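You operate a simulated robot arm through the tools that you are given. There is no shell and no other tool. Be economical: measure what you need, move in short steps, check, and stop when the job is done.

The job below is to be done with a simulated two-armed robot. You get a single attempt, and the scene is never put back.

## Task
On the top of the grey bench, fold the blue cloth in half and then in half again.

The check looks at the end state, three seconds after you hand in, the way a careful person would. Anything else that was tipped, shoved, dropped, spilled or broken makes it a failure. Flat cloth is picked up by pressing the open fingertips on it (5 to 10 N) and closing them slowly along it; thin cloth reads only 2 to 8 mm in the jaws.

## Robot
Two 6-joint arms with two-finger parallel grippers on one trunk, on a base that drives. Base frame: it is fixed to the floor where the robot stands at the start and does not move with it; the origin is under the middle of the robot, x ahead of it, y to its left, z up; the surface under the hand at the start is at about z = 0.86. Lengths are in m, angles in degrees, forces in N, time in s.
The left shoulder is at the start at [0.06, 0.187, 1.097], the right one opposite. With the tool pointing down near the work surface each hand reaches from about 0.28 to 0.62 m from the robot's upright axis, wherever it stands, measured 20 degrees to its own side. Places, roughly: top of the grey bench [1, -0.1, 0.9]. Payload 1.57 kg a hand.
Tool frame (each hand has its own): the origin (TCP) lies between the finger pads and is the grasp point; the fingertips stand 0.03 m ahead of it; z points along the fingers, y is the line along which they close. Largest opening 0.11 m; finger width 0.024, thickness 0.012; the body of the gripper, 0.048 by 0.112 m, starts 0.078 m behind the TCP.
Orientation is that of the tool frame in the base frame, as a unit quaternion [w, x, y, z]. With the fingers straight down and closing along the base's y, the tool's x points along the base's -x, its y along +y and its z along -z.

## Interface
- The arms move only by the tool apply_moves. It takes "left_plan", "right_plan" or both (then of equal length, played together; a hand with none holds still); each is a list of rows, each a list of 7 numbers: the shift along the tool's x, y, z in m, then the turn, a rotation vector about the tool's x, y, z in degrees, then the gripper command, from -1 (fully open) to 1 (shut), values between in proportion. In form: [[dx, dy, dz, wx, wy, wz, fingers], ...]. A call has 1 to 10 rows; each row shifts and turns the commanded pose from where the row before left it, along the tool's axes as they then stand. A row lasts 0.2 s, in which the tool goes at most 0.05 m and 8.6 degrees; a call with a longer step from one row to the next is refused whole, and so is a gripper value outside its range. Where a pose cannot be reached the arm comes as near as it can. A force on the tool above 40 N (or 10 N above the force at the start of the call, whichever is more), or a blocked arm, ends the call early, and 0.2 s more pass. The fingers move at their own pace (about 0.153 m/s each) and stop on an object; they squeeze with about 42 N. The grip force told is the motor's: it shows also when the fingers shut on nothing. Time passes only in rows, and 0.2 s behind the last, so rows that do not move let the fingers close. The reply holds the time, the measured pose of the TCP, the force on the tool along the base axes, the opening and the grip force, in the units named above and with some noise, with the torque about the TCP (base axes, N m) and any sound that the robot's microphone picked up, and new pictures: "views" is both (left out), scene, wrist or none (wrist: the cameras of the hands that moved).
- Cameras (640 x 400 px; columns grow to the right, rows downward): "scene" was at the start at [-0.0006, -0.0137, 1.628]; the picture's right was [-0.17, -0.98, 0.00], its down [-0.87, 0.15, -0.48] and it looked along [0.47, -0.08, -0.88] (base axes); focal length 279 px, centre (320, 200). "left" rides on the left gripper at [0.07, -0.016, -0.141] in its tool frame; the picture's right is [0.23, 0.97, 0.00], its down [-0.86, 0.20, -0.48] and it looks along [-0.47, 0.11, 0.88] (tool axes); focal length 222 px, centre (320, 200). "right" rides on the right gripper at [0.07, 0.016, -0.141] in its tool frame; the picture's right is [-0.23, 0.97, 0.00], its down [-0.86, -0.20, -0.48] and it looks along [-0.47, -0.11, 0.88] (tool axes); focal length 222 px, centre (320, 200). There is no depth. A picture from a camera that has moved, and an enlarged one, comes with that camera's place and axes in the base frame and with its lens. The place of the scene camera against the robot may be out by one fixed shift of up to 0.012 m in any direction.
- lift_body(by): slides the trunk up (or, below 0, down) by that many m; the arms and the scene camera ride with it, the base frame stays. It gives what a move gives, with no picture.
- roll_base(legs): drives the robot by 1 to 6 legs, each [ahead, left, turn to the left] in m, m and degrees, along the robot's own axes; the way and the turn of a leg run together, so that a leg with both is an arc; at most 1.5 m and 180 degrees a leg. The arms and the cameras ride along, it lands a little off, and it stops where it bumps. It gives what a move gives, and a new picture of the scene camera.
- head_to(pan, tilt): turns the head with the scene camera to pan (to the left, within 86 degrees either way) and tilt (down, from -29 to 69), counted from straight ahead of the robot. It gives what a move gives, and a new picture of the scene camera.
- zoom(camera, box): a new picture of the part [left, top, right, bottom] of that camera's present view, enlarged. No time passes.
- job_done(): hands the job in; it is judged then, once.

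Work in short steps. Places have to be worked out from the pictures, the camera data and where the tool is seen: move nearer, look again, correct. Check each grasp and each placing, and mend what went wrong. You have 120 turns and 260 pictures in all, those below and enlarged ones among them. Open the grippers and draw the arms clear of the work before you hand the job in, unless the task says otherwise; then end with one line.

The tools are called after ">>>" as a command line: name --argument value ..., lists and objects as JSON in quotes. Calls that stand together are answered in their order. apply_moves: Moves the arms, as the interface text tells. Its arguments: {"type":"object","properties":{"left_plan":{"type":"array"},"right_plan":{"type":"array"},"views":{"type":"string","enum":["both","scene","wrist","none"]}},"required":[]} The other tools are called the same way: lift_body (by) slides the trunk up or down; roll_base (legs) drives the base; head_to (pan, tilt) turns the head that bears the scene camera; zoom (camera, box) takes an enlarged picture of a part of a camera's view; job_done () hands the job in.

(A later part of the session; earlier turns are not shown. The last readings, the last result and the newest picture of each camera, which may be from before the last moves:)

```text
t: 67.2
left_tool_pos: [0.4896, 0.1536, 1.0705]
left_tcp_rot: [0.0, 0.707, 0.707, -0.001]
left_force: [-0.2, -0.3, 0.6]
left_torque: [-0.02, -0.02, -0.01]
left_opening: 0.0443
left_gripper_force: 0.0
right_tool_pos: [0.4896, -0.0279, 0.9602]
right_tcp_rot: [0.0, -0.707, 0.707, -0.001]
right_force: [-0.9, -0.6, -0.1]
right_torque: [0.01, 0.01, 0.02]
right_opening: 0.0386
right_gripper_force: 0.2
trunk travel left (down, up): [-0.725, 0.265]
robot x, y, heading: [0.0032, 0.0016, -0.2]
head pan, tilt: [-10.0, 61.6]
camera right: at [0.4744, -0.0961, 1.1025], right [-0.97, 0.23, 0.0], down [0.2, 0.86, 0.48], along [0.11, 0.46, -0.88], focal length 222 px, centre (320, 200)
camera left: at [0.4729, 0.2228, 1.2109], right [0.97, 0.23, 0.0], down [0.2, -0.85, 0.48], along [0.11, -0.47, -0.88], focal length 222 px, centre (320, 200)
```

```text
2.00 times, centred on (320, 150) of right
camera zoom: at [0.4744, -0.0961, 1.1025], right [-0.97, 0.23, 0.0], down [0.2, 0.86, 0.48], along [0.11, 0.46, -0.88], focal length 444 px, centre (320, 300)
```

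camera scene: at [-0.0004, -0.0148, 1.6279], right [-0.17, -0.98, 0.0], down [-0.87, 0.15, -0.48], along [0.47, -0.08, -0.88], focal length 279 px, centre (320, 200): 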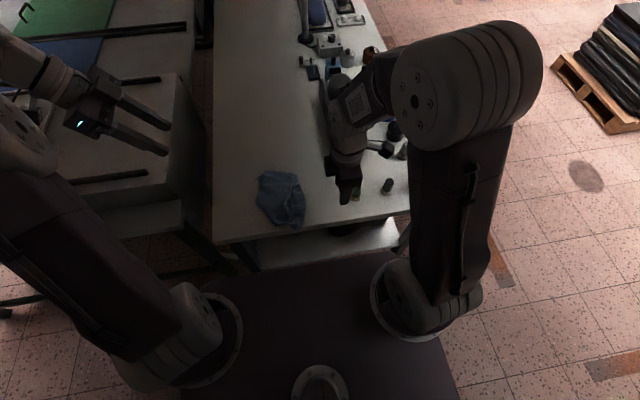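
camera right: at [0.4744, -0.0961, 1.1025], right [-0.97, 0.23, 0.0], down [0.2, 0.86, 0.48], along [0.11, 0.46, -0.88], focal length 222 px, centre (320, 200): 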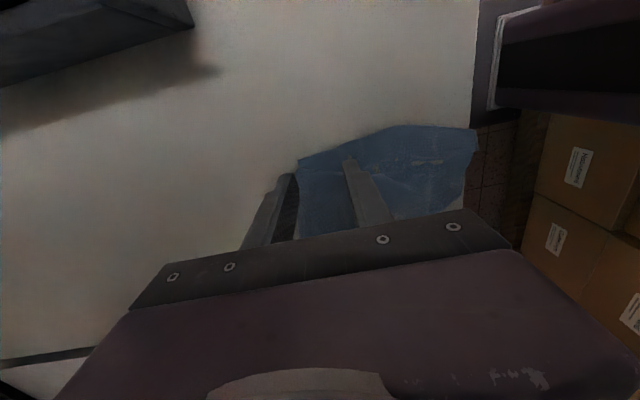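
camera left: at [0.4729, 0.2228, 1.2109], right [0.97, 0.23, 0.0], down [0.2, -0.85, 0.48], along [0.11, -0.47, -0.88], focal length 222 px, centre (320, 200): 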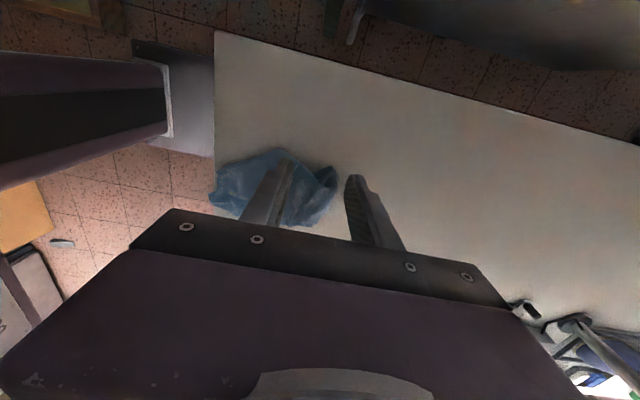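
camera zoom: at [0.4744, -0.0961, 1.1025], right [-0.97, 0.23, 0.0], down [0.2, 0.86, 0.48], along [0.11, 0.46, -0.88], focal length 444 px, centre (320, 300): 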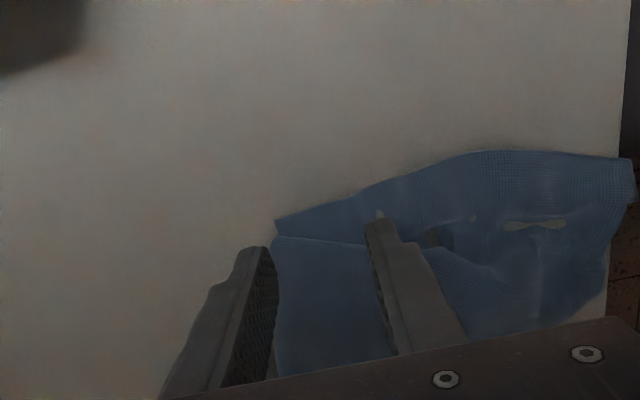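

A small corner pokes out on the far left at about (0.525,0.10). I'll aim the left hand at it and the right hand at the wide part of the right strip, at about (0.42,-0.012).

>>> apply_moves --left_plan '[[-0.0115, 0.0075, 0.0414, 0, 0, 0, 0.2], [-0.0115, 0.0075, 0.0414, 0, 0, 0, 0.2], [-0.0115, 0.0075, 0.0414, 0, 0, 0, 0.2], [-0.0115, 0.0075, 0.0414, 0, 0, 0, 0.2], [0, 0, 0, 0, 0, 0, 0.2]]' --right_plan '[[-0.004, 0.0175, 0.0138, 0, 0, 0, 0.3], [-0.004, 0.0175, 0.0138, 0, 0, 0, 0.3], [-0.004, 0.0175, 0.0138, 0, 0, 0, 0.3], [-0.004, 0.0175, 0.0138, 0, 0, 0, 0.3], [0, 0, 0, 0, 0, 0, 0.3]]' --views "wrist"

>>> zoom --camera "left" --box '[160, 60, 480, 240]'

>>> zoom --camera "scene" --box '[240, 150, 320, 225]'

```text
t: 68.4
left_tool_pos: [0.5217, 0.1111, 0.9049]
left_tcp_rot: [0.001, 0.707, 0.707, 0.0]
left_force: [0.5, -0.1, 0.1]
left_torque: [0.0, -0.03, 0.01]
left_opening: 0.0443
left_gripper_force: 0.1
right_tool_pos: [0.4206, -0.0127, 0.9053]
right_tcp_rot: [0.001, 0.707, -0.707, 0.001]
right_force: [0.1, -0.4, -0.3]
right_torque: [0.0, -0.01, 0.03]
right_opening: 0.0385
right_gripper_force: 0.1
trunk travel left (down, up): [-0.725, 0.265]
robot x, y, heading: [0.0012, -0.0003, 0.1]
head pan, tilt: [-10.0, 61.6]
camera right: at [0.4056, -0.0821, 1.0464], right [-0.97, 0.23, 0.0], down [0.2, 0.86, 0.48], along [0.11, 0.46, -0.88], focal length 222 px, centre (320, 200)
camera left: at [0.5048, 0.1799, 1.0446], right [0.97, 0.23, 0.0], down [0.2, -0.86, 0.48], along [0.11, -0.47, -0.88], focal length 222 px, centre (320, 200)
```

right: 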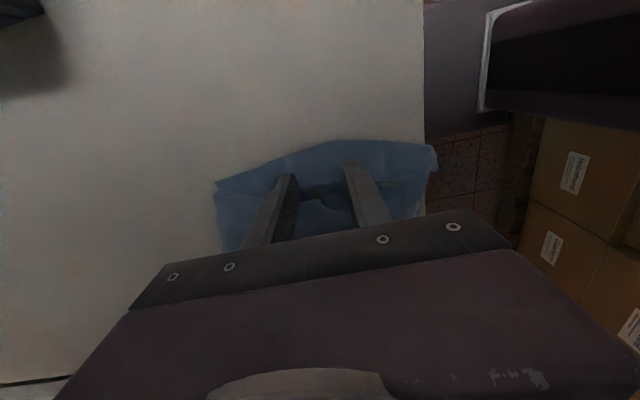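
left: 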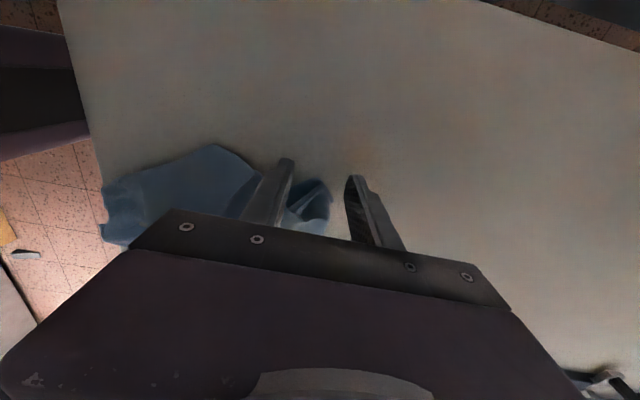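

```text
2.00 times, centred on (320, 150) of left
camera zoom: at [0.5048, 0.1799, 1.0446], right [0.97, 0.23, 0.0], down [0.2, -0.86, 0.48], along [0.11, -0.47, -0.88], focal length 444 px, centre (320, 300)
```

zoom: 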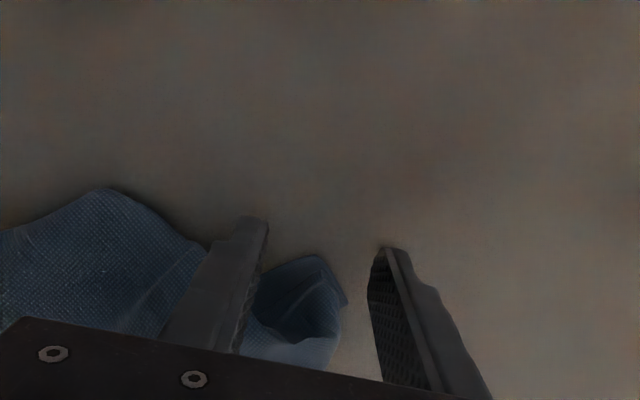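

```text
5.33 times, centred on (280, 188) of scene
camera zoom: at [-0.0016, -0.0137, 1.628], right [-0.17, -0.98, 0.0], down [-0.87, 0.15, -0.48], along [0.47, -0.08, -0.88], focal length 1490 px, centre (533, 267)
```

zoom: 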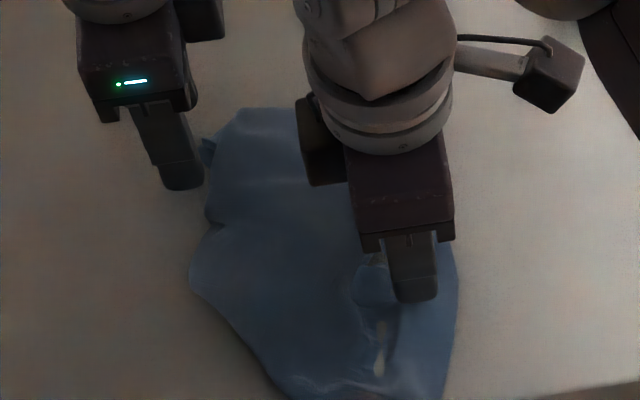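

I'll shift the left 16 mm right so it straddles the poking corner and lower both to contact.

>>> apply_moves --left_plan '[[-0.016, 0, 0.004, 0, 0, 0, 0.2], [0, 0, 0.006, 0, 0, 0, 0.2], [0, 0, 0.003, 0, 0, 0, 0.2], [0, 0, 0, 0, 0, 0, 0.2]]' --right_plan '[[0, 0, 0.008, 0, 0, 0, 0.3], [0, 0, 0.004, 0, 0, 0, 0.3], [0, 0, 0.0015, 0, 0, 0, 0.3], [0, 0, 0, 0, 0, 0, 0.3]]' --views "none"

```text
t: 69.4
left_tool_pos: [0.5219, 0.0922, 0.8927]
left_tcp_rot: [0.001, 0.708, 0.706, 0.0]
left_force: [0.1, 0.1, 0.1]
left_torque: [0.0, 0.01, 0.04]
left_opening: 0.0441
left_gripper_force: 0.0
right_tool_pos: [0.4205, -0.0145, 0.8914]
right_tcp_rot: [0.0, -0.707, 0.707, 0.0]
right_force: [0.5, 1.0, -0.8]
right_torque: [0.02, 0.0, 0.01]
right_opening: 0.0385
right_gripper_force: 0.1
trunk travel left (down, up): [-0.725, 0.265]
robot x, y, heading: [0.0025, -0.0007, -0.1]
head pan, tilt: [-10.0, 61.6]
```

>>> apply_moves --left_plan '[[0, 0, 0.0006, 0, 0, 0, 0.2], [0, 0, 0, 0, 0, 0, 0.3], [0, 0, 0, 0, 0, 0, 0.4], [0, 0, 0, 0, 0, 0, 0.5], [0, 0, 0, 0, 0, 0, 0.6], [0, 0, 0, 0, 0, 0, 0.7], [0, 0, 0, 0, 0, 0, 0.8], [0, 0, 0, 0, 0, 0, 0.9], [0, 0, 0, 0, 0, 0, 1], [0, 0, 0, 0, 0, 0, 1]]' --right_plan '[[0, 0, 0.0007, 0, 0, 0, 0.3], [0, 0, 0.0003, 0, 0, 0, 0.3], [0, 0, 0, 0, 0, 0, 0.3], [0, 0, 0, 0, 0, 0, 0.3], [0, 0, 0, 0, 0, 0, 0.3], [0, 0, 0, 0, 0, 0, 0.3], [0, 0, 0, 0, 0, 0, 0.3], [0, 0, 0, 0, 0, 0, 0.3], [0, 0, 0, 0, 0, 0, 0.3], [0, 0, 0, 0, 0, 0, 0.3]]' --views "wrist"

```text
t: 71.6
left_tool_pos: [0.5218, 0.0916, 0.8936]
left_tcp_rot: [0.0, 0.707, 0.708, 0.0]
left_force: [-0.5, 0.8, 0.0]
left_torque: [0.02, -0.01, -0.01]
left_opening: 0.0023
left_gripper_force: 23.4
right_tool_pos: [0.4202, -0.0141, 0.8919]
right_tcp_rot: [-0.001, -0.707, 0.707, 0.0]
right_force: [0.2, -1.3, 4.0]
right_torque: [-0.05, -0.01, -0.01]
right_opening: 0.0387
right_gripper_force: 0.0
trunk travel left (down, up): [-0.725, 0.265]
robot x, y, heading: [0.0022, -0.003, -0.0]
head pan, tilt: [-10.0, 61.6]
camera right: at [0.4054, -0.0825, 1.0328], right [-0.97, 0.23, 0.0], down [0.2, 0.86, 0.48], along [0.11, 0.46, -0.88], focal length 222 px, centre (320, 200)
camera left: at [0.5047, 0.1615, 1.0336], right [0.97, 0.23, 0.0], down [0.2, -0.86, 0.48], along [0.11, -0.47, -0.88], focal length 222 px, centre (320, 200)
```

right: 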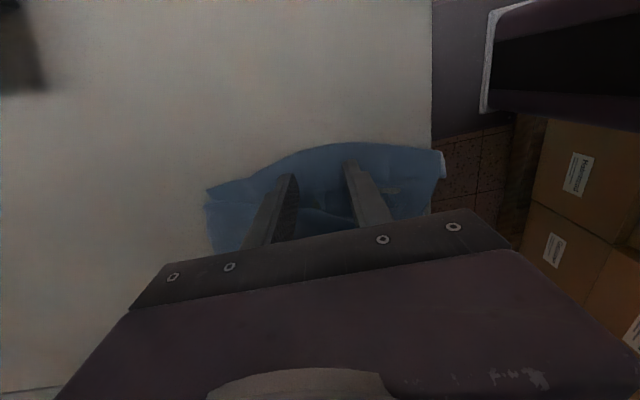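
left: 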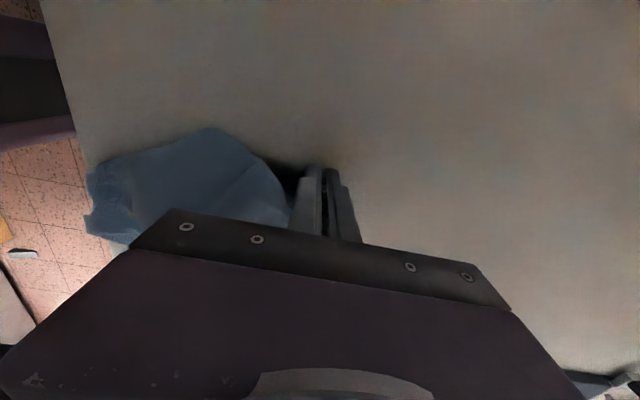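

The left holds the poking corner at 2.3 mm. The right stays pressed as an anchor while I pull the left hand low and to the left.

>>> apply_moves --left_plan '[[0, 0, -0.012, 0, 0, 0, 1], [0.02, 0, -0.008, 0, 0, 0, 1], [0.025, 0, 0, 0, 0, 0, 1], [0.025, 0, 0, 0, 0, 0, 1], [0.02, 0, 0, 0, 0, 0, 1], [0, 0, 0, 0, 0, 0, 1]]' --views "wrist"

>>> zoom --camera "scene" --box '[210, 140, 330, 230]'

```text
t: 73.0
left_tool_pos: [0.5193, 0.1819, 0.9125]
left_tcp_rot: [0.0, 0.708, 0.707, 0.0]
left_force: [0.2, -0.8, -0.1]
left_torque: [0.02, -0.02, 0.02]
left_opening: 0.002
left_gripper_force: 23.4
right_tool_pos: [0.4213, -0.0141, 0.8908]
right_tcp_rot: [0.001, 0.707, -0.707, 0.001]
right_force: [0.8, 0.6, 4.6]
right_torque: [0.01, 0.02, -0.01]
right_opening: 0.0382
right_gripper_force: 0.1
trunk travel left (down, up): [-0.725, 0.265]
robot x, y, heading: [-0.0002, 0.0016, -0.2]
head pan, tilt: [-10.0, 61.6]
camera left: at [0.5035, 0.2518, 1.053], right [0.97, 0.23, 0.0], down [0.2, -0.86, 0.48], along [0.11, -0.47, -0.88], focal length 222 px, centre (320, 200)
```

left: 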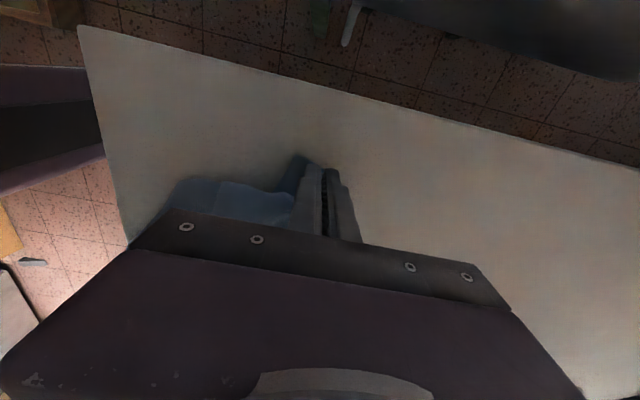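

```text
4.44 times, centred on (270, 185) of scene
camera zoom: at [-0.0011, -0.014, 1.628], right [-0.17, -0.98, 0.0], down [-0.87, 0.15, -0.48], along [0.47, -0.08, -0.88], focal length 1242 px, centre (542, 267)
```

zoom: 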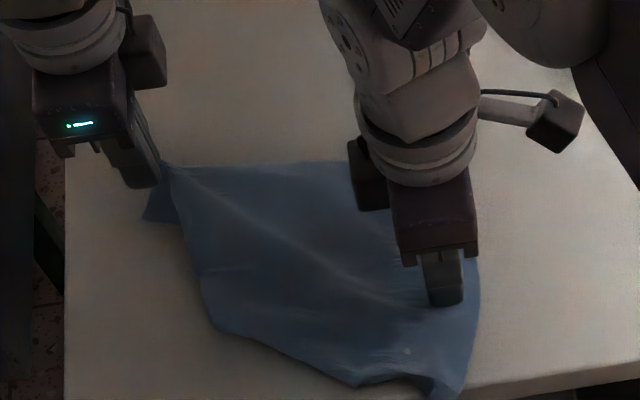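

The pleat is opening up. I'll pull a bit further left until it's taut.

>>> apply_moves --left_plan '[[0.015, 0, 0, 0, 0, 0, 1], [0.015, 0, 0, 0, 0, 0, 1], [0.01, 0, 0, 0, 0, 0, 1], [0, 0, 0, 0, 0, 0, 1]]' --views "none"

>>> zoom --camera "scene" --box '[210, 140, 330, 230]'

```text
t: 74.0
left_tool_pos: [0.5202, 0.2221, 0.9128]
left_tcp_rot: [0.0, 0.707, 0.707, 0.001]
left_force: [-1.1, -3.8, 0.1]
left_torque: [-0.09, 0.01, -0.02]
left_opening: 0.002
left_gripper_force: 23.3
right_tool_pos: [0.4215, -0.0134, 0.8908]
right_tcp_rot: [0.0, 0.707, -0.707, 0.001]
right_force: [1.2, 3.0, 4.2]
right_torque: [0.08, -0.04, 0.02]
right_opening: 0.0381
right_gripper_force: 0.1
trunk travel left (down, up): [-0.725, 0.265]
robot x, y, heading: [-0.0027, 0.0008, 0.1]
head pan, tilt: [-10.0, 61.6]
```

```text
4.44 times, centred on (270, 185) of scene
camera zoom: at [-0.0011, -0.014, 1.628], right [-0.17, -0.98, 0.0], down [-0.87, 0.15, -0.48], along [0.47, -0.08, -0.88], focal length 1242 px, centre (542, 267)
```

zoom: 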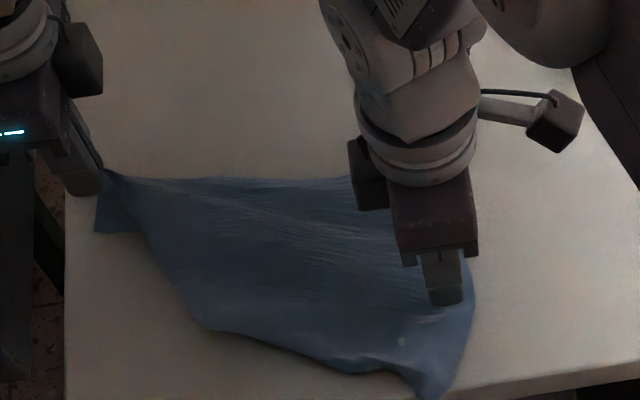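

It's taut now at 3.8 N. I'll lay the left end down, release both hands, lift clear and look.

>>> apply_moves --left_plan '[[-0.004, 0, 0.01, 0, 0, 0, 1], [0, 0, 0.008, 0, 0, 0, 1], [0, 0, 0, 0, 0, 0, 0.6], [0, 0, 0, 0, 0, 0, 0.2], [0, 0, -0.04, 0, 0, 0, 0.2], [0.01, 0, -0.045, 0, 0, 0, 0.2], [0.03, 0, -0.03, 0, 0, 0, 0.2]]' --right_plan '[[0, 0, 0, 0, 0, 0, 0.3], [0, 0, 0, 0, 0, 0, 0.3], [0, 0, 0, 0, 0, 0, 0.3], [0, 0, 0, 0, 0, 0, 0.3], [0, 0, -0.04, 0, 0, 0, 0.3], [0.03, 0, -0.035, 0, 0, 0, 0.3], [0.035, 0, -0.03, 0, 0, 0, 0.3]]' --views "none"

>>> zoom --camera "scene" --box '[210, 140, 330, 230]'

```text
t: 75.6
left_tool_pos: [0.5206, 0.2573, 1.0084]
left_tcp_rot: [0.001, 0.707, 0.707, 0.0]
left_force: [-0.3, 0.4, 0.1]
left_torque: [-0.02, 0.0, -0.02]
left_opening: 0.0441
left_gripper_force: 0.1
right_tool_pos: [0.4199, -0.0788, 0.9976]
right_tcp_rot: [0.0, 0.707, -0.707, 0.001]
right_force: [0.3, -0.4, -0.2]
right_torque: [-0.01, -0.03, 0.0]
right_opening: 0.0384
right_gripper_force: 0.1
trunk travel left (down, up): [-0.725, 0.265]
robot x, y, heading: [-0.002, 0.0019, -0.3]
head pan, tilt: [-10.0, 61.6]
```

```text
4.44 times, centred on (270, 185) of scene
camera zoom: at [-0.0016, -0.0138, 1.6279], right [-0.17, -0.98, 0.0], down [-0.87, 0.15, -0.48], along [0.47, -0.08, -0.88], focal length 1242 px, centre (542, 267)
```

zoom: 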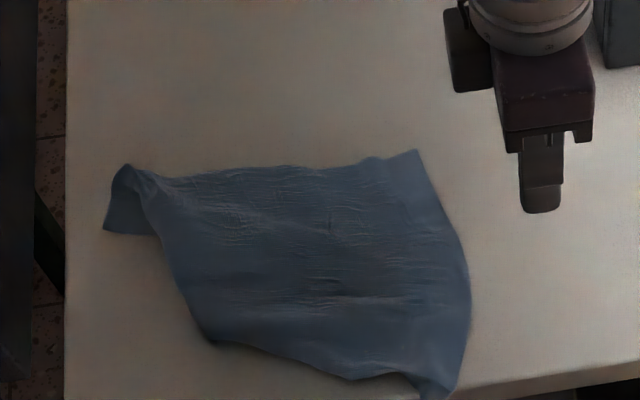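

The cloth is now nearly single-layered. A strip on the left is still tucked under, but the whole right short edge is free, from about (0.522,-0.008) to (0.324,0). I'll grip that edge with both hands closing across it (yaw 0), hang the whole sheet so gravity opens it, and fold it as I lay it down. First I'll turn both hands back.

>>> apply_moves --left_plan '[[0, 0, -0.02, 0, 0, -8.5, 0.2], [0, 0, 0, 0, 0, -8.5, 0.2], [0, 0, 0, 0, 0, -8.5, 0.2], [0, 0, 0, 0, 0, -8.5, 0.2], [0, 0, 0, 0, 0, -8.5, 0.2], [0, 0, 0, 0, 0, -8.5, 0.2], [0, 0, 0, 0, 0, -8.5, 0.2], [0, 0, 0, 0, 0, -8.5, 0.2], [0, 0, 0, 0, 0, -8.5, 0.2], [0, 0, 0, 0, 0, -8.5, 0.2]]' --right_plan '[[0, 0, 0, 0, 0, 8.5, 0.2], [0, 0, 0, 0, 0, 8.5, 0.2], [0, 0, 0, 0, 0, 8.5, 0.2], [0, 0, 0, 0, 0, 8.5, 0.2], [0, 0, 0, 0, 0, 8.5, 0.2], [0, 0, 0, 0, 0, 8.5, 0.2], [0, 0, 0, 0, 0, 8.5, 0.2], [0, 0, 0, 0, 0, 8.5, 0.2], [0, 0, 0, 0, 0, 8.5, 0.2], [0, 0, 0, 0, 0, 8.5, 0.2]]' --views "none"

```text
t: 77.8
left_tool_pos: [0.5215, 0.2577, 1.031]
left_tcp_rot: [0.0, 0.042, 0.999, 0.0]
left_force: [0.5, 0.2, 0.0]
left_torque: [0.01, 0.01, -0.01]
left_opening: 0.0441
left_gripper_force: 0.1
right_tool_pos: [0.4189, -0.0786, 0.997]
right_tcp_rot: [0.0, -0.042, 0.999, -0.001]
right_force: [-0.5, 0.1, -0.8]
right_torque: [0.0, 0.0, 0.01]
right_opening: 0.044
right_gripper_force: 0.0
trunk travel left (down, up): [-0.725, 0.265]
robot x, y, heading: [0.0019, -0.0015, -0.1]
head pan, tilt: [-10.0, 61.6]
```

>>> apply_moves --left_plan '[[0, 0, 0, 0, 0, -5, 0.2], [0.0212, -0.0335, 0.0126, 0, 0, 0, 0.2], [0.0212, -0.0335, 0.0126, 0, 0, 0, 0.2], [0.0212, -0.0335, 0.0126, 0, 0, 0, 0.2], [0.0212, -0.0335, 0.0126, 0, 0, 0, 0.2], [0.0212, -0.0335, 0.0126, 0, 0, 0, 0.2], [0.0212, -0.0335, 0.0126, 0, 0, 0, 0.2], [0.0212, -0.0335, 0.0126, 0, 0, 0, 0.2], [0.0212, -0.0335, 0.0126, 0, 0, 0, 0.2], [0, 0, 0, 0, 0, 0, 0.2]]' --right_plan '[[0, 0, 0, 0, 0, 5, 0.2], [-0.026, 0.0242, 0.0223, 0, 0, 0, 0.2], [-0.026, 0.0242, 0.0223, 0, 0, 0, 0.2], [-0.026, 0.0242, 0.0223, 0, 0, 0, 0.2], [0, 0, 0, 0, 0, 0, 0.2], [0, 0, 0, 0, 0, 0, 0.2], [0, 0, 0, 0, 0, 0, 0.2], [0, 0, 0, 0, 0, 0, 0.2], [0, 0, 0, 0, 0, 0, 0.2], [0, 0, 0, 0, 0, 0, 0.2]]' --views "both"

```text
t: 79.3
left_tool_pos: [0.4071, 0.0782, 0.96]
left_tcp_rot: [0.003, -0.007, 1.0, 0.0]
left_force: [-1.6, 5.4, 1.4]
left_torque: [-0.83, -0.24, -0.1]
left_opening: 0.0443
left_gripper_force: 0.1
right_tool_pos: [0.4935, -0.0139, 0.9247]
right_tcp_rot: [-0.007, -0.01, 1.0, -0.007]
right_force: [1.8, -6.3, -1.3]
right_torque: [0.92, 0.15, 0.44]
right_opening: 0.0437
right_gripper_force: 0.1
trunk travel left (down, up): [-0.725, 0.265]
robot x, y, heading: [-0.0016, 0.0016, 0.0]
head pan, tilt: [-10.0, 61.6]
stopped in row 7 (left hand): the force on the tool passed its limit at 83 N (the readings are from after the stop); the commanded pose is now the measured one
camera scene: at [-0.0003, -0.0146, 1.628], right [-0.17, -0.98, 0.0], down [-0.87, 0.15, -0.48], along [0.47, -0.08, -0.88], focal length 279 px, centre (320, 200)
camera right: at [0.4268, 0.0047, 1.0669], right [0.21, 0.98, -0.02], down [0.87, -0.17, 0.47], along [0.46, -0.11, -0.88], focal length 222 px, centre (320, 200)
camera left: at [0.3358, 0.0607, 1.0989], right [-0.24, 0.97, 0.0], down [0.85, 0.21, 0.48], along [0.47, 0.12, -0.87], focal length 222 px, centre (320, 200)
```

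scene: 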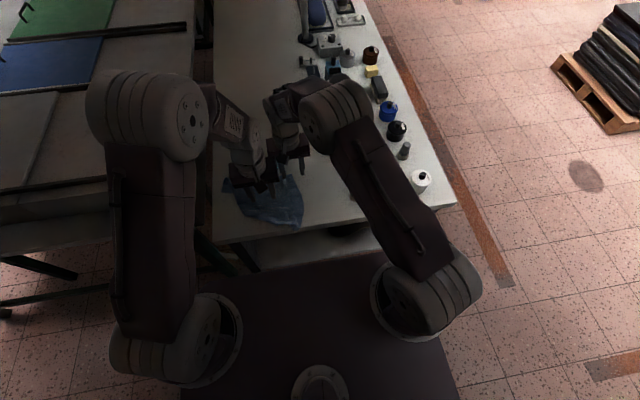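
right: 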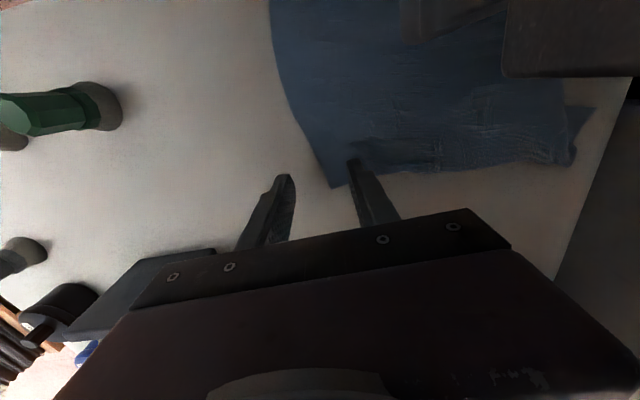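
left: 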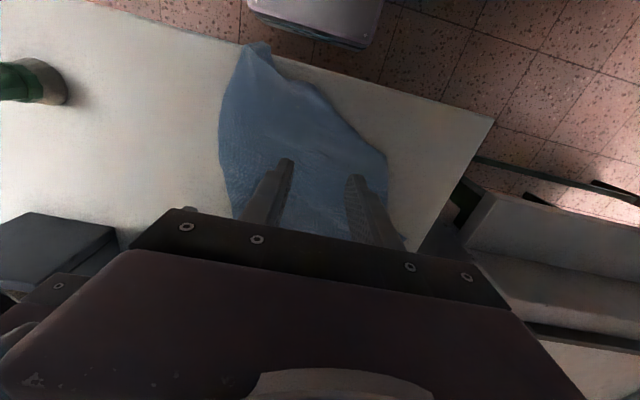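

The left gripper bumped the right hand's camera on the way, but nothing on the bench moved. I'll back the left away, route it closer to the robot first, and square up both hands.

>>> apply_moves --left_plan '[[0, 0.03, -0.01, 0, 0, 0, 0.2], [0.02, 0.01, 0, 0, 0.34, 0.8, 0.2], [0.022, 0, 0, 0, 0, 0, 0.2], [0.022, 0, 0, 0, 0, 0, 0.2], [0, -0.03, 0.01, 0, 0, 0, 0.2], [0, -0.03, 0.01, 0, 0, 0, 0.2], [0, 0, 0, 0, 0, 0, 0.2]]' --right_plan '[[0, 0, 0, 0, 0, 0, 0.2], [-0.008, 0.005, 0, -0.8, -0.8, 1.15, 0.2], [-0.008, 0.005, 0, 0, 0, 0, 0.2], [0, 0, 0, 0, 0, 0, 0.2], [0, 0, 0, 0, 0, 0, 0.2], [0, 0, 0, 0, 0, 0, 0.2], [0, 0, 0, 0, 0, 0, 0.2]]' --views "wrist"

```text
t: 81.0
left_tool_pos: [0.3394, 0.0588, 0.9481]
left_tcp_rot: [0.001, 0.001, 1.0, -0.001]
left_force: [0.0, 0.2, -0.2]
left_torque: [0.01, -0.02, 0.01]
left_opening: 0.044
left_gripper_force: 0.1
right_tool_pos: [0.5096, -0.0008, 0.9246]
right_tcp_rot: [0.0, 0.0, 1.0, -0.002]
right_force: [-0.6, 0.9, 0.7]
right_torque: [-0.01, -0.01, -0.03]
right_opening: 0.044
right_gripper_force: 0.1
trunk travel left (down, up): [-0.725, 0.265]
robot x, y, heading: [-0.0038, -0.0002, 0.1]
head pan, tilt: [-10.0, 61.6]
camera right: at [0.4407, 0.0158, 1.0667], right [0.23, 0.97, 0.0], down [0.85, -0.2, 0.48], along [0.47, -0.11, -0.88], focal length 222 px, centre (320, 200)
camera left: at [0.2703, 0.0426, 1.0892], right [-0.23, 0.97, 0.0], down [0.85, 0.2, 0.48], along [0.47, 0.11, -0.88], focal length 222 px, centre (320, 200)
```

right: 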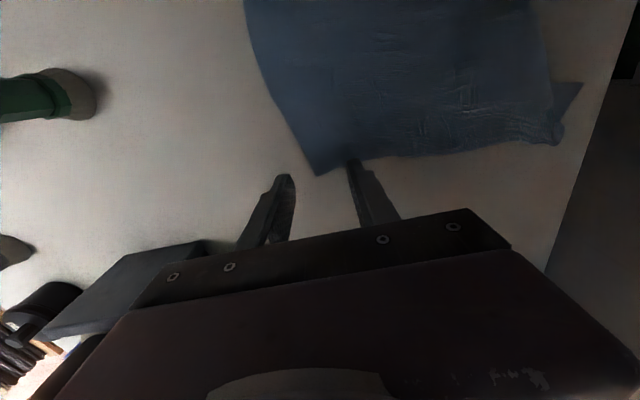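
left: 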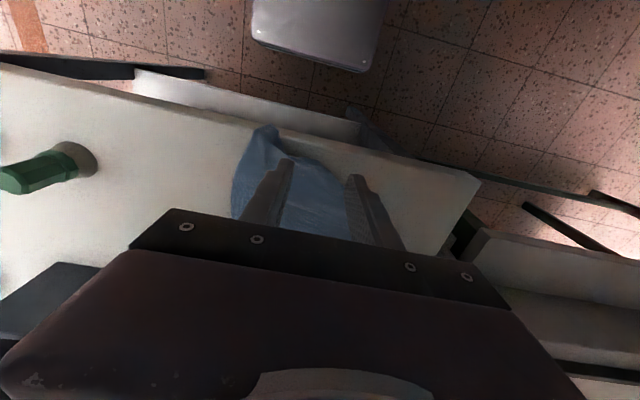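

>>> apply_moves --left_plan '[[-0.0063, -0.0315, 0.01, 0, 0, 0, 0.2], [-0.0063, -0.0315, 0.01, 0, 0, 0, 0.2], [0, 0, 0.02, 0, 0, 0, 0.2], [0, 0, 0.01, 0, 0, 0, 0.2]]' --right_plan '[[0.006, -0.002, 0.008, 0, 0, 0, 0.2], [0, 0, 0.008, 0, 0, 0, 0.2], [0, 0, 0.008, 0, 0, 0, 0.2], [0, 0, 0.003, 0, 0, 0, 0.2]]' --views "wrist"

```text
t: 82.0
left_tool_pos: [0.3541, -0.0066, 0.8998]
left_tcp_rot: [0.001, 0.0, 1.0, 0.001]
left_force: [-0.7, 0.0, -0.4]
left_torque: [-0.04, -0.04, 0.03]
left_opening: 0.0442
left_gripper_force: 0.1
right_tool_pos: [0.5039, -0.0044, 0.8968]
right_tcp_rot: [0.001, 0.0, 1.0, -0.001]
right_force: [0.6, 0.3, -0.5]
right_torque: [0.02, 0.01, 0.0]
right_opening: 0.044
right_gripper_force: 0.1
trunk travel left (down, up): [-0.725, 0.265]
robot x, y, heading: [0.0009, -0.0006, -0.1]
head pan, tilt: [-10.0, 61.6]
camera right: at [0.4351, 0.0129, 1.0383], right [0.23, 0.97, 0.0], down [0.85, -0.2, 0.48], along [0.47, -0.11, -0.88], focal length 222 px, centre (320, 200)
camera left: at [0.2847, -0.0218, 1.0404], right [-0.23, 0.97, 0.0], down [0.85, 0.2, 0.48], along [0.47, 0.11, -0.88], focal length 222 px, centre (320, 200)
```

right: 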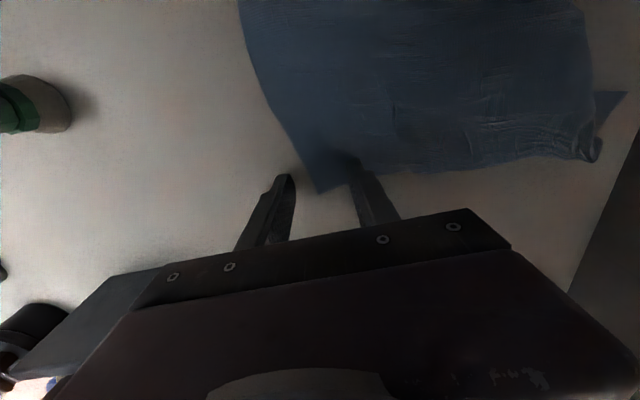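
left: 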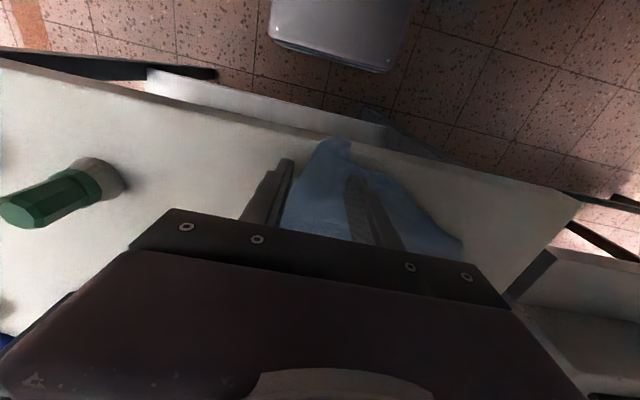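

Both hands straddle the edge nicely. I'll lower to contact.

>>> apply_moves --left_plan '[[0, 0, 0.006, 0, 0, 0, 0.2], [0, 0, 0.0015, 0, 0, 0, 0.2], [0, 0, 0, 0, 0, 0, 0.2]]' --right_plan '[[0, 0, 0.004, 0, 0, 0, 0.2], [0, 0, 0.001, 0, 0, 0, 0.2], [0, 0, 0, 0, 0, 0, 0.2]]' --views "none"

```text
t: 82.8
left_tool_pos: [0.3537, -0.0043, 0.8911]
left_tcp_rot: [0.001, 0.0, 1.0, -0.001]
left_force: [0.7, -1.4, 6.0]
left_torque: [0.14, 0.05, -0.04]
left_opening: 0.044
left_gripper_force: 0.1
right_tool_pos: [0.504, -0.005, 0.8929]
right_tcp_rot: [0.0, 0.0, 1.0, -0.002]
right_force: [0.5, -1.0, 0.3]
right_torque: [0.01, 0.0, 0.0]
right_opening: 0.044
right_gripper_force: 0.1
trunk travel left (down, up): [-0.725, 0.265]
robot x, y, heading: [0.0021, -0.0, -0.1]
head pan, tilt: [-10.0, 61.6]
```

The left is at 6 N on its cloth-side finger. The right needs about 1 mm more.

>>> apply_moves --right_plan '[[0, 0, 0.001, 0, 0, 0, 0.2], [0, 0, 0, 0, 0, 0, 0.2]]' --views "none"

```text
t: 83.3
left_tool_pos: [0.353, -0.006, 0.8915]
left_tcp_rot: [0.001, 0.0, 1.0, 0.0]
left_force: [0.9, -0.7, 5.0]
left_torque: [0.16, -0.01, -0.02]
left_opening: 0.0438
left_gripper_force: 0.0
right_tool_pos: [0.5035, -0.0046, 0.8916]
right_tcp_rot: [0.0, 0.0, 1.0, -0.002]
right_force: [0.3, -0.1, -0.2]
right_torque: [0.01, 0.01, -0.01]
right_opening: 0.0438
right_gripper_force: 0.1
trunk travel left (down, up): [-0.725, 0.265]
robot x, y, heading: [0.0032, -0.0015, -0.2]
head pan, tilt: [-10.0, 61.6]
```

>>> apply_moves --right_plan '[[0, 0, 0.0007, 0, 0, 0, 0.2], [0, 0, 0.0005, 0, 0, 0, 0.2], [0, 0, 0, 0, 0, 0, 0.2]]' --views "none"

```text
t: 84.2
left_tool_pos: [0.3533, -0.0063, 0.8917]
left_tcp_rot: [0.002, 0.0, 1.0, 0.001]
left_force: [0.3, -0.7, 1.5]
left_torque: [0.05, -0.02, 0.01]
left_opening: 0.044
left_gripper_force: 0.0
right_tool_pos: [0.5036, -0.0047, 0.8917]
right_tcp_rot: [0.002, 0.0, 1.0, -0.002]
right_force: [1.4, -0.8, 10.2]
right_torque: [0.26, -0.11, -0.03]
right_opening: 0.043
right_gripper_force: 0.1
trunk travel left (down, up): [-0.725, 0.265]
robot x, y, heading: [0.0024, -0.0023, 0.1]
head pan, tilt: [-10.0, 61.6]
```

The right is now at 10 N on the cloth finger. I'll press the left slightly more and close both slowly.

>>> apply_moves --left_plan '[[0, 0, 0.0004, 0, 0, 0, 0.2], [0, 0, 0, 0, 0, 0, 0.3], [0, 0, 0, 0, 0, 0, 0.4], [0, 0, 0, 0, 0, 0, 0.5], [0, 0, 0, 0, 0, 0, 0.6], [0, 0, 0, 0, 0, 0, 0.7], [0, 0, 0, 0, 0, 0, 0.8], [0, 0, 0, 0, 0, 0, 0.9], [0, 0, 0, 0, 0, 0, 1], [0, 0, 0, 0, 0, 0, 1]]' --right_plan '[[0, 0, 0, 0, 0, 0, 0.2], [0, 0, 0, 0, 0, 0, 0.3], [0, 0, 0, 0, 0, 0, 0.4], [0, 0, 0, 0, 0, 0, 0.5], [0, 0, 0, 0, 0, 0, 0.6], [0, 0, 0, 0, 0, 0, 0.7], [0, 0, 0, 0, 0, 0, 0.8], [0, 0, 0, 0, 0, 0, 0.9], [0, 0, 0, 0, 0, 0, 1], [0, 0, 0, 0, 0, 0, 1]]' --views "wrist"

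```text
t: 86.3
left_tool_pos: [0.3525, -0.005, 0.8921]
left_tcp_rot: [0.002, 0.0, 1.0, 0.0]
left_force: [0.0, -0.3, 6.9]
left_torque: [0.07, 0.07, -0.01]
left_opening: 0.002
left_gripper_force: 23.5
right_tool_pos: [0.5021, -0.0033, 0.891]
right_tcp_rot: [0.001, 0.0, 1.0, -0.002]
right_force: [0.4, -0.2, 11.3]
right_torque: [0.1, -0.08, 0.03]
right_opening: 0.0023
right_gripper_force: 23.7
trunk travel left (down, up): [-0.725, 0.265]
robot x, y, heading: [-0.0003, 0.0033, -0.1]
head pan, tilt: [-10.0, 61.6]
camera right: at [0.4333, 0.013, 1.0325], right [0.23, 0.97, 0.0], down [0.85, -0.2, 0.48], along [0.47, -0.11, -0.88], focal length 222 px, centre (320, 200)
camera left: at [0.2825, -0.0215, 1.032], right [-0.23, 0.97, 0.0], down [0.85, 0.2, 0.48], along [0.47, 0.11, -0.88], focal length 222 px, centre (320, 200)
```

right: 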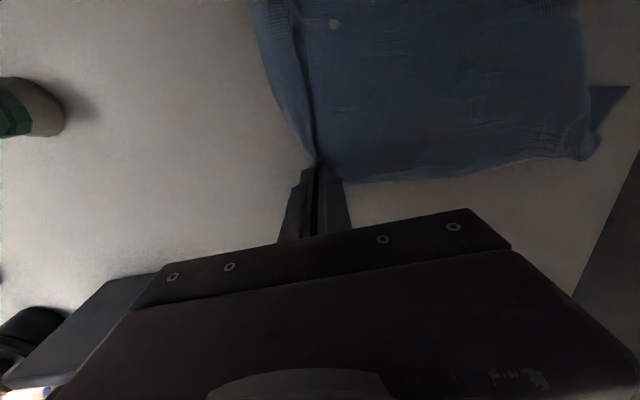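
left: 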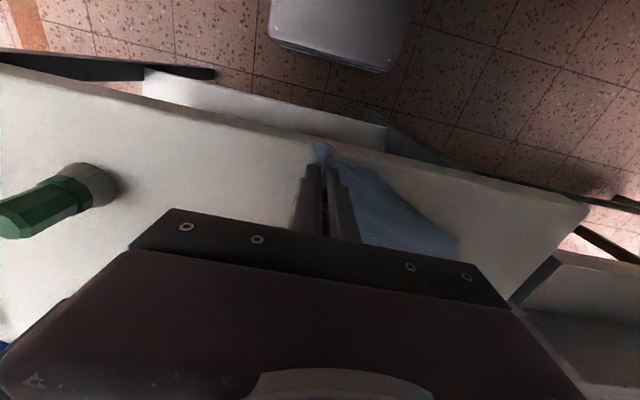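

Both read about 2 mm at the short edge. I'll lift a little with the arms, then use the trunk for height so the sheet hangs freely.

>>> apply_moves --left_plan '[[0, 0, -0.02, 0, 0, 0, 1], [0, 0, -0.03, 0, 0, 0, 1], [0, 0.01, -0.03, 0, 0, 0, 1], [0, 0.01, 0, 0, 0, 0, 1]]' --right_plan '[[0, 0, -0.02, 0, 0, 0, 1], [0, 0, -0.03, 0, 0, 0, 1], [0, 0.01, -0.03, 0, 0, 0, 1], [0, 0.01, 0, 0, 0, 0, 1]]' --views "none"

>>> lift_body --by 0.24

>>> head_to --pan -8 --tilt 61

```text
t: 87.3
left_tool_pos: [0.3545, 0.0147, 0.9718]
left_tcp_rot: [0.0, 0.0, 1.0, 0.0]
left_force: [0.2, 0.2, -0.1]
left_torque: [-0.01, 0.01, -0.01]
left_opening: 0.0022
left_gripper_force: 23.9
right_tool_pos: [0.5033, 0.0168, 0.9692]
right_tcp_rot: [0.0, 0.0, 1.0, -0.001]
right_force: [-0.3, 0.6, -0.8]
right_torque: [-0.02, -0.02, 0.01]
right_opening: 0.0019
right_gripper_force: 24.0
trunk travel left (down, up): [-0.725, 0.265]
robot x, y, heading: [0.0003, 0.0043, 0.1]
head pan, tilt: [-10.0, 61.6]
```

```text
t: 89.8
left_tool_pos: [0.3528, 0.0139, 1.2108]
left_tcp_rot: [0.001, 0.0, 1.0, 0.0]
left_force: [0.8, 0.7, 1.3]
left_torque: [0.03, 0.01, -0.01]
left_opening: 0.0024
left_gripper_force: 23.8
right_tool_pos: [0.5024, 0.0156, 1.2098]
right_tcp_rot: [-0.001, 0.0, 1.0, -0.002]
right_force: [-0.3, -0.8, -0.7]
right_torque: [0.02, 0.03, 0.01]
right_opening: 0.0022
right_gripper_force: 23.5
trunk travel left (down, up): [-0.965, 0.025]
robot x, y, heading: [-0.0018, 0.0018, -0.0]
head pan, tilt: [-10.0, 61.6]
```

```text
t: 90.5
left_tool_pos: [0.3543, 0.0131, 1.2117]
left_tcp_rot: [0.001, 0.0, 1.0, 0.001]
left_force: [0.2, 0.9, -0.4]
left_torque: [0.01, 0.01, 0.05]
left_opening: 0.002
left_gripper_force: 23.7
right_tool_pos: [0.5036, 0.0146, 1.2101]
right_tcp_rot: [-0.001, 0.0, 1.0, -0.002]
right_force: [-0.3, -0.2, 0.0]
right_torque: [0.03, 0.01, 0.01]
right_opening: 0.0019
right_gripper_force: 24.1
trunk travel left (down, up): [-0.965, 0.025]
robot x, y, heading: [0.002, 0.0, 0.0]
head pan, tilt: [-8.0, 61.0]
camera scene: at [0.0004, -0.0116, 1.8686], right [-0.14, -0.99, 0.0], down [-0.87, 0.12, -0.48], along [0.48, -0.07, -0.87], focal length 279 px, centre (320, 200)
```

scene: 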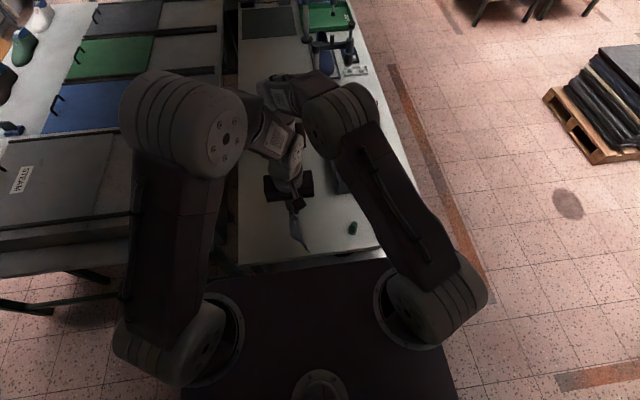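

The sheet hangs edge-on to the camera. I'll check it with close zooms from the scene and the wrists.

>>> zoom --camera "scene" --box '[240, 150, 360, 260]'

>>> zoom --camera "left" --box '[0, 0, 640, 400]'

>>> zoom --camera "right" --box '[0, 0, 640, 400]'

```text
3.64 times, centred on (300, 205) of scene
camera zoom: at [0.0004, -0.0116, 1.8686], right [-0.14, -0.99, 0.0], down [-0.87, 0.12, -0.48], along [0.48, -0.07, -0.87], focal length 1016 px, centre (393, 182)
```

zoom: 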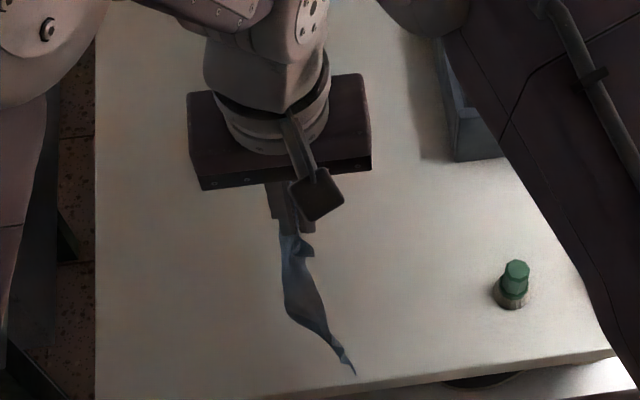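

```text
1.00 times, centred on (320, 200) of left (not enlarged: the box is as wide or as high as the picture)
camera zoom: at [0.2835, -0.0027, 1.3515], right [-0.23, 0.97, 0.0], down [0.85, 0.2, 0.48], along [0.47, 0.11, -0.88], focal length 222 px, centre (320, 200)
```

zoom: 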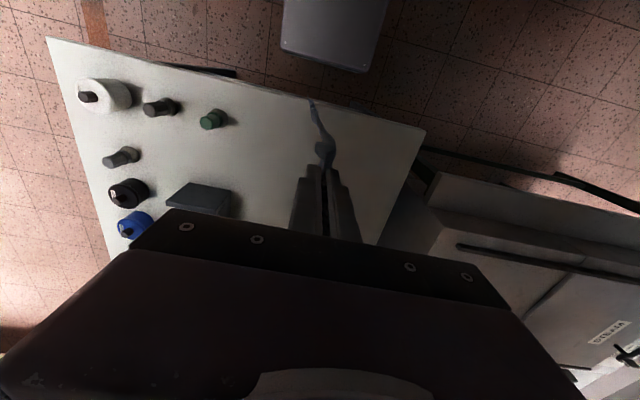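

```text
1.00 times, centred on (320, 200) of right (not enlarged: the box is as wide or as high as the picture)
camera zoom: at [0.4347, 0.0327, 1.3521], right [0.23, 0.97, 0.0], down [0.85, -0.2, 0.48], along [0.47, -0.11, -0.88], focal length 222 px, centre (320, 200)
```

zoom: 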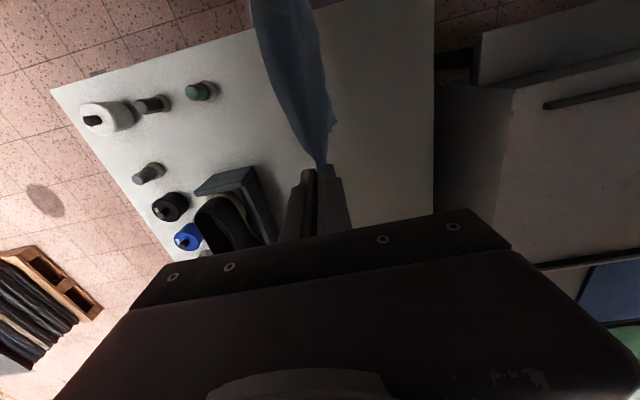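

The sheet hangs freely as one layer with its lower end just above the bench. I'll shift it to y≈-0.06, raise the arms and drop the trunk, so the arms have the travel for laying the first half leftward and then folding back.

>>> apply_moves --left_plan '[[0, -0.02, -0.03, 0, 0, 0, 1], [0, -0.025, -0.03, 0, 0, 0, 1], [0, -0.03, -0.03, 0, 0, 0, 1], [0, 0, 0, 0, 0, 0, 1]]' --right_plan '[[0, -0.02, -0.03, 0, 0, 0, 1], [0, -0.025, -0.03, 0, 0, 0, 1], [0, -0.03, -0.03, 0, 0, 0, 1], [0, 0, 0, 0, 0, 0, 1]]' --views "none"

>>> lift_body --by -0.11

>>> zoom --camera "scene" --box '[240, 130, 380, 260]'

```text
t: 91.5
left_tool_pos: [0.3523, -0.0613, 1.3008]
left_tcp_rot: [0.0, 0.0, 1.0, -0.001]
left_force: [-0.3, -0.1, 0.2]
left_torque: [0.03, 0.01, 0.03]
left_opening: 0.0019
left_gripper_force: 23.3
right_tool_pos: [0.5033, -0.0612, 1.2994]
right_tcp_rot: [0.0, 0.0, 1.0, -0.001]
right_force: [0.6, 0.1, 0.2]
right_torque: [0.03, -0.02, 0.02]
right_opening: 0.002
right_gripper_force: 23.4
trunk travel left (down, up): [-0.965, 0.025]
robot x, y, heading: [0.0034, 0.0026, 0.2]
head pan, tilt: [-8.0, 61.0]
```

```text
t: 92.9
left_tool_pos: [0.3532, -0.0607, 1.1899]
left_tcp_rot: [0.001, 0.001, 1.0, 0.0]
left_force: [-0.2, -1.1, 0.4]
left_torque: [-0.01, -0.01, -0.02]
left_opening: 0.002
left_gripper_force: 23.4
right_tool_pos: [0.5022, -0.0601, 1.1889]
right_tcp_rot: [0.0, 0.0, 1.0, -0.002]
right_force: [0.1, -0.2, -0.2]
right_torque: [0.0, 0.01, -0.02]
right_opening: 0.0017
right_gripper_force: 23.8
trunk travel left (down, up): [-0.855, 0.135]
robot x, y, heading: [0.0036, 0.0015, 0.0]
head pan, tilt: [-8.0, 61.0]
```

```text
3.08 times, centred on (310, 195) of scene
camera zoom: at [0.0004, -0.0114, 1.7587], right [-0.14, -0.99, 0.0], down [-0.87, 0.12, -0.48], along [0.48, -0.07, -0.87], focal length 860 px, centre (351, 215)
```

zoom: 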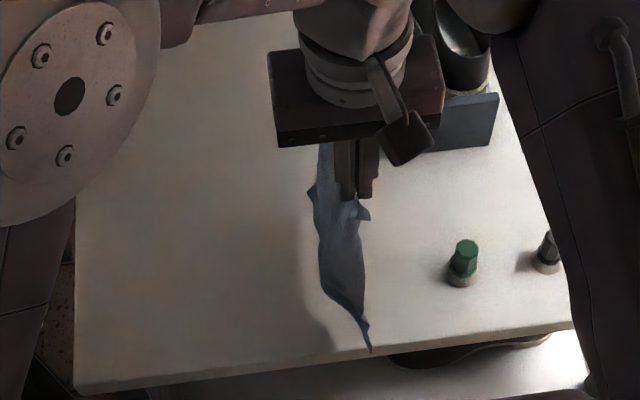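

The bottom edge is just touching around y≈-0.08, close to the table's near edge. I'll shift 15 mm away from me and lay the first half by going diagonally down to the left.

>>> apply_moves --left_plan '[[-0.015, 0, 0, 0, 0, 0, 1], [0, 0.01, 0.018, 0, 0, 0, 1], [0, 0.018, 0.022, 0, 0, 0, 1], [0, 0.022, 0.022, 0, 0, 0, 1], [0, 0.022, 0.022, 0, 0, 0, 1], [0, 0.022, 0.022, 0, 0, 0, 1], [0, 0.022, 0.022, 0, 0, 0, 1], [0, 0.022, 0.02, 0, 0, 0, 1], [0, 0, 0, 0, 0, 0, 1]]' --right_plan '[[-0.015, 0, 0, 0, 0, 0, 1], [0, 0.01, 0.018, 0, 0, 0, 1], [0, 0.018, 0.022, 0, 0, 0, 1], [0, 0.022, 0.022, 0, 0, 0, 1], [0, 0.022, 0.022, 0, 0, 0, 1], [0, 0.022, 0.022, 0, 0, 0, 1], [0, 0.022, 0.022, 0, 0, 0, 1], [0, 0.022, 0.02, 0, 0, 0, 1], [0, 0, 0, 0, 0, 0, 1]]' --views "wrist"

>>> zoom --camera "scene" --box '[220, 130, 380, 260]'

```text
t: 94.9
left_tool_pos: [0.367, 0.0757, 1.0408]
left_tcp_rot: [0.001, 0.0, 1.0, 0.0]
left_force: [-0.8, 0.0, 0.7]
left_torque: [0.04, -0.03, 0.03]
left_opening: 0.002
left_gripper_force: 23.2
right_tool_pos: [0.5165, 0.0754, 1.0397]
right_tcp_rot: [0.0, 0.0, 1.0, -0.001]
right_force: [0.1, -1.3, -0.5]
right_torque: [0.03, 0.0, -0.04]
right_opening: 0.0021
right_gripper_force: 23.7
trunk travel left (down, up): [-0.855, 0.135]
robot x, y, heading: [-0.0008, -0.0049, 0.0]
head pan, tilt: [-8.0, 61.0]
camera right: at [0.4483, 0.0938, 1.182], right [0.23, 0.97, 0.0], down [0.85, -0.2, 0.48], along [0.47, -0.11, -0.88], focal length 222 px, centre (320, 200)
camera left: at [0.2978, 0.0595, 1.1819], right [-0.23, 0.97, 0.0], down [0.85, 0.2, 0.48], along [0.47, 0.11, -0.88], focal length 222 px, centre (320, 200)
```

right: 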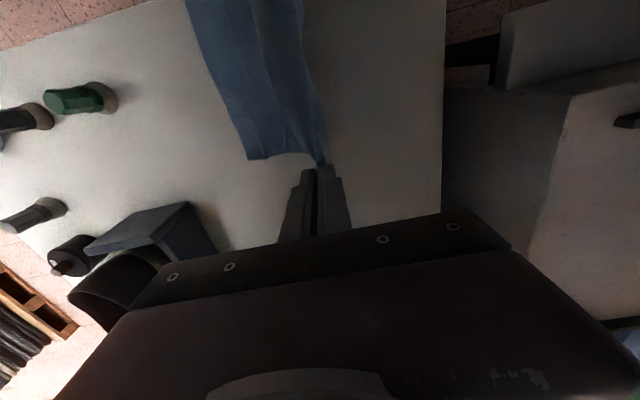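
left: 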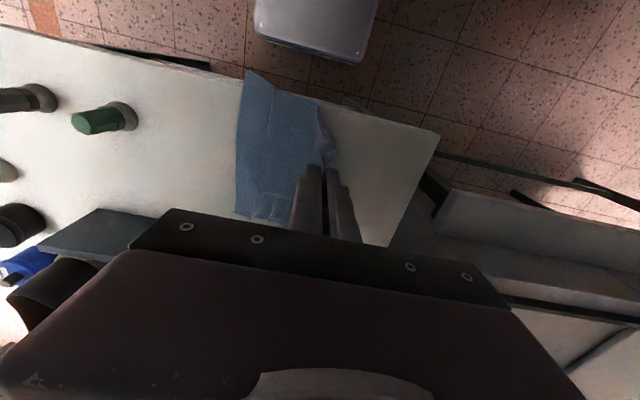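

```text
3.08 times, centred on (300, 195) of scene
camera zoom: at [-0.0002, -0.0125, 1.7587], right [-0.14, -0.99, 0.0], down [-0.87, 0.12, -0.48], along [0.48, -0.07, -0.87], focal length 860 px, centre (382, 215)
```

zoom: 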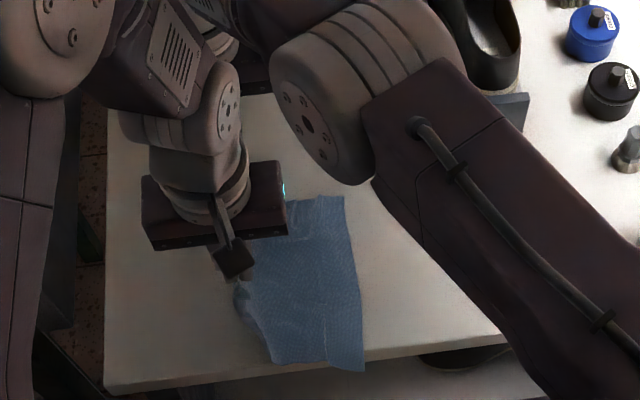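

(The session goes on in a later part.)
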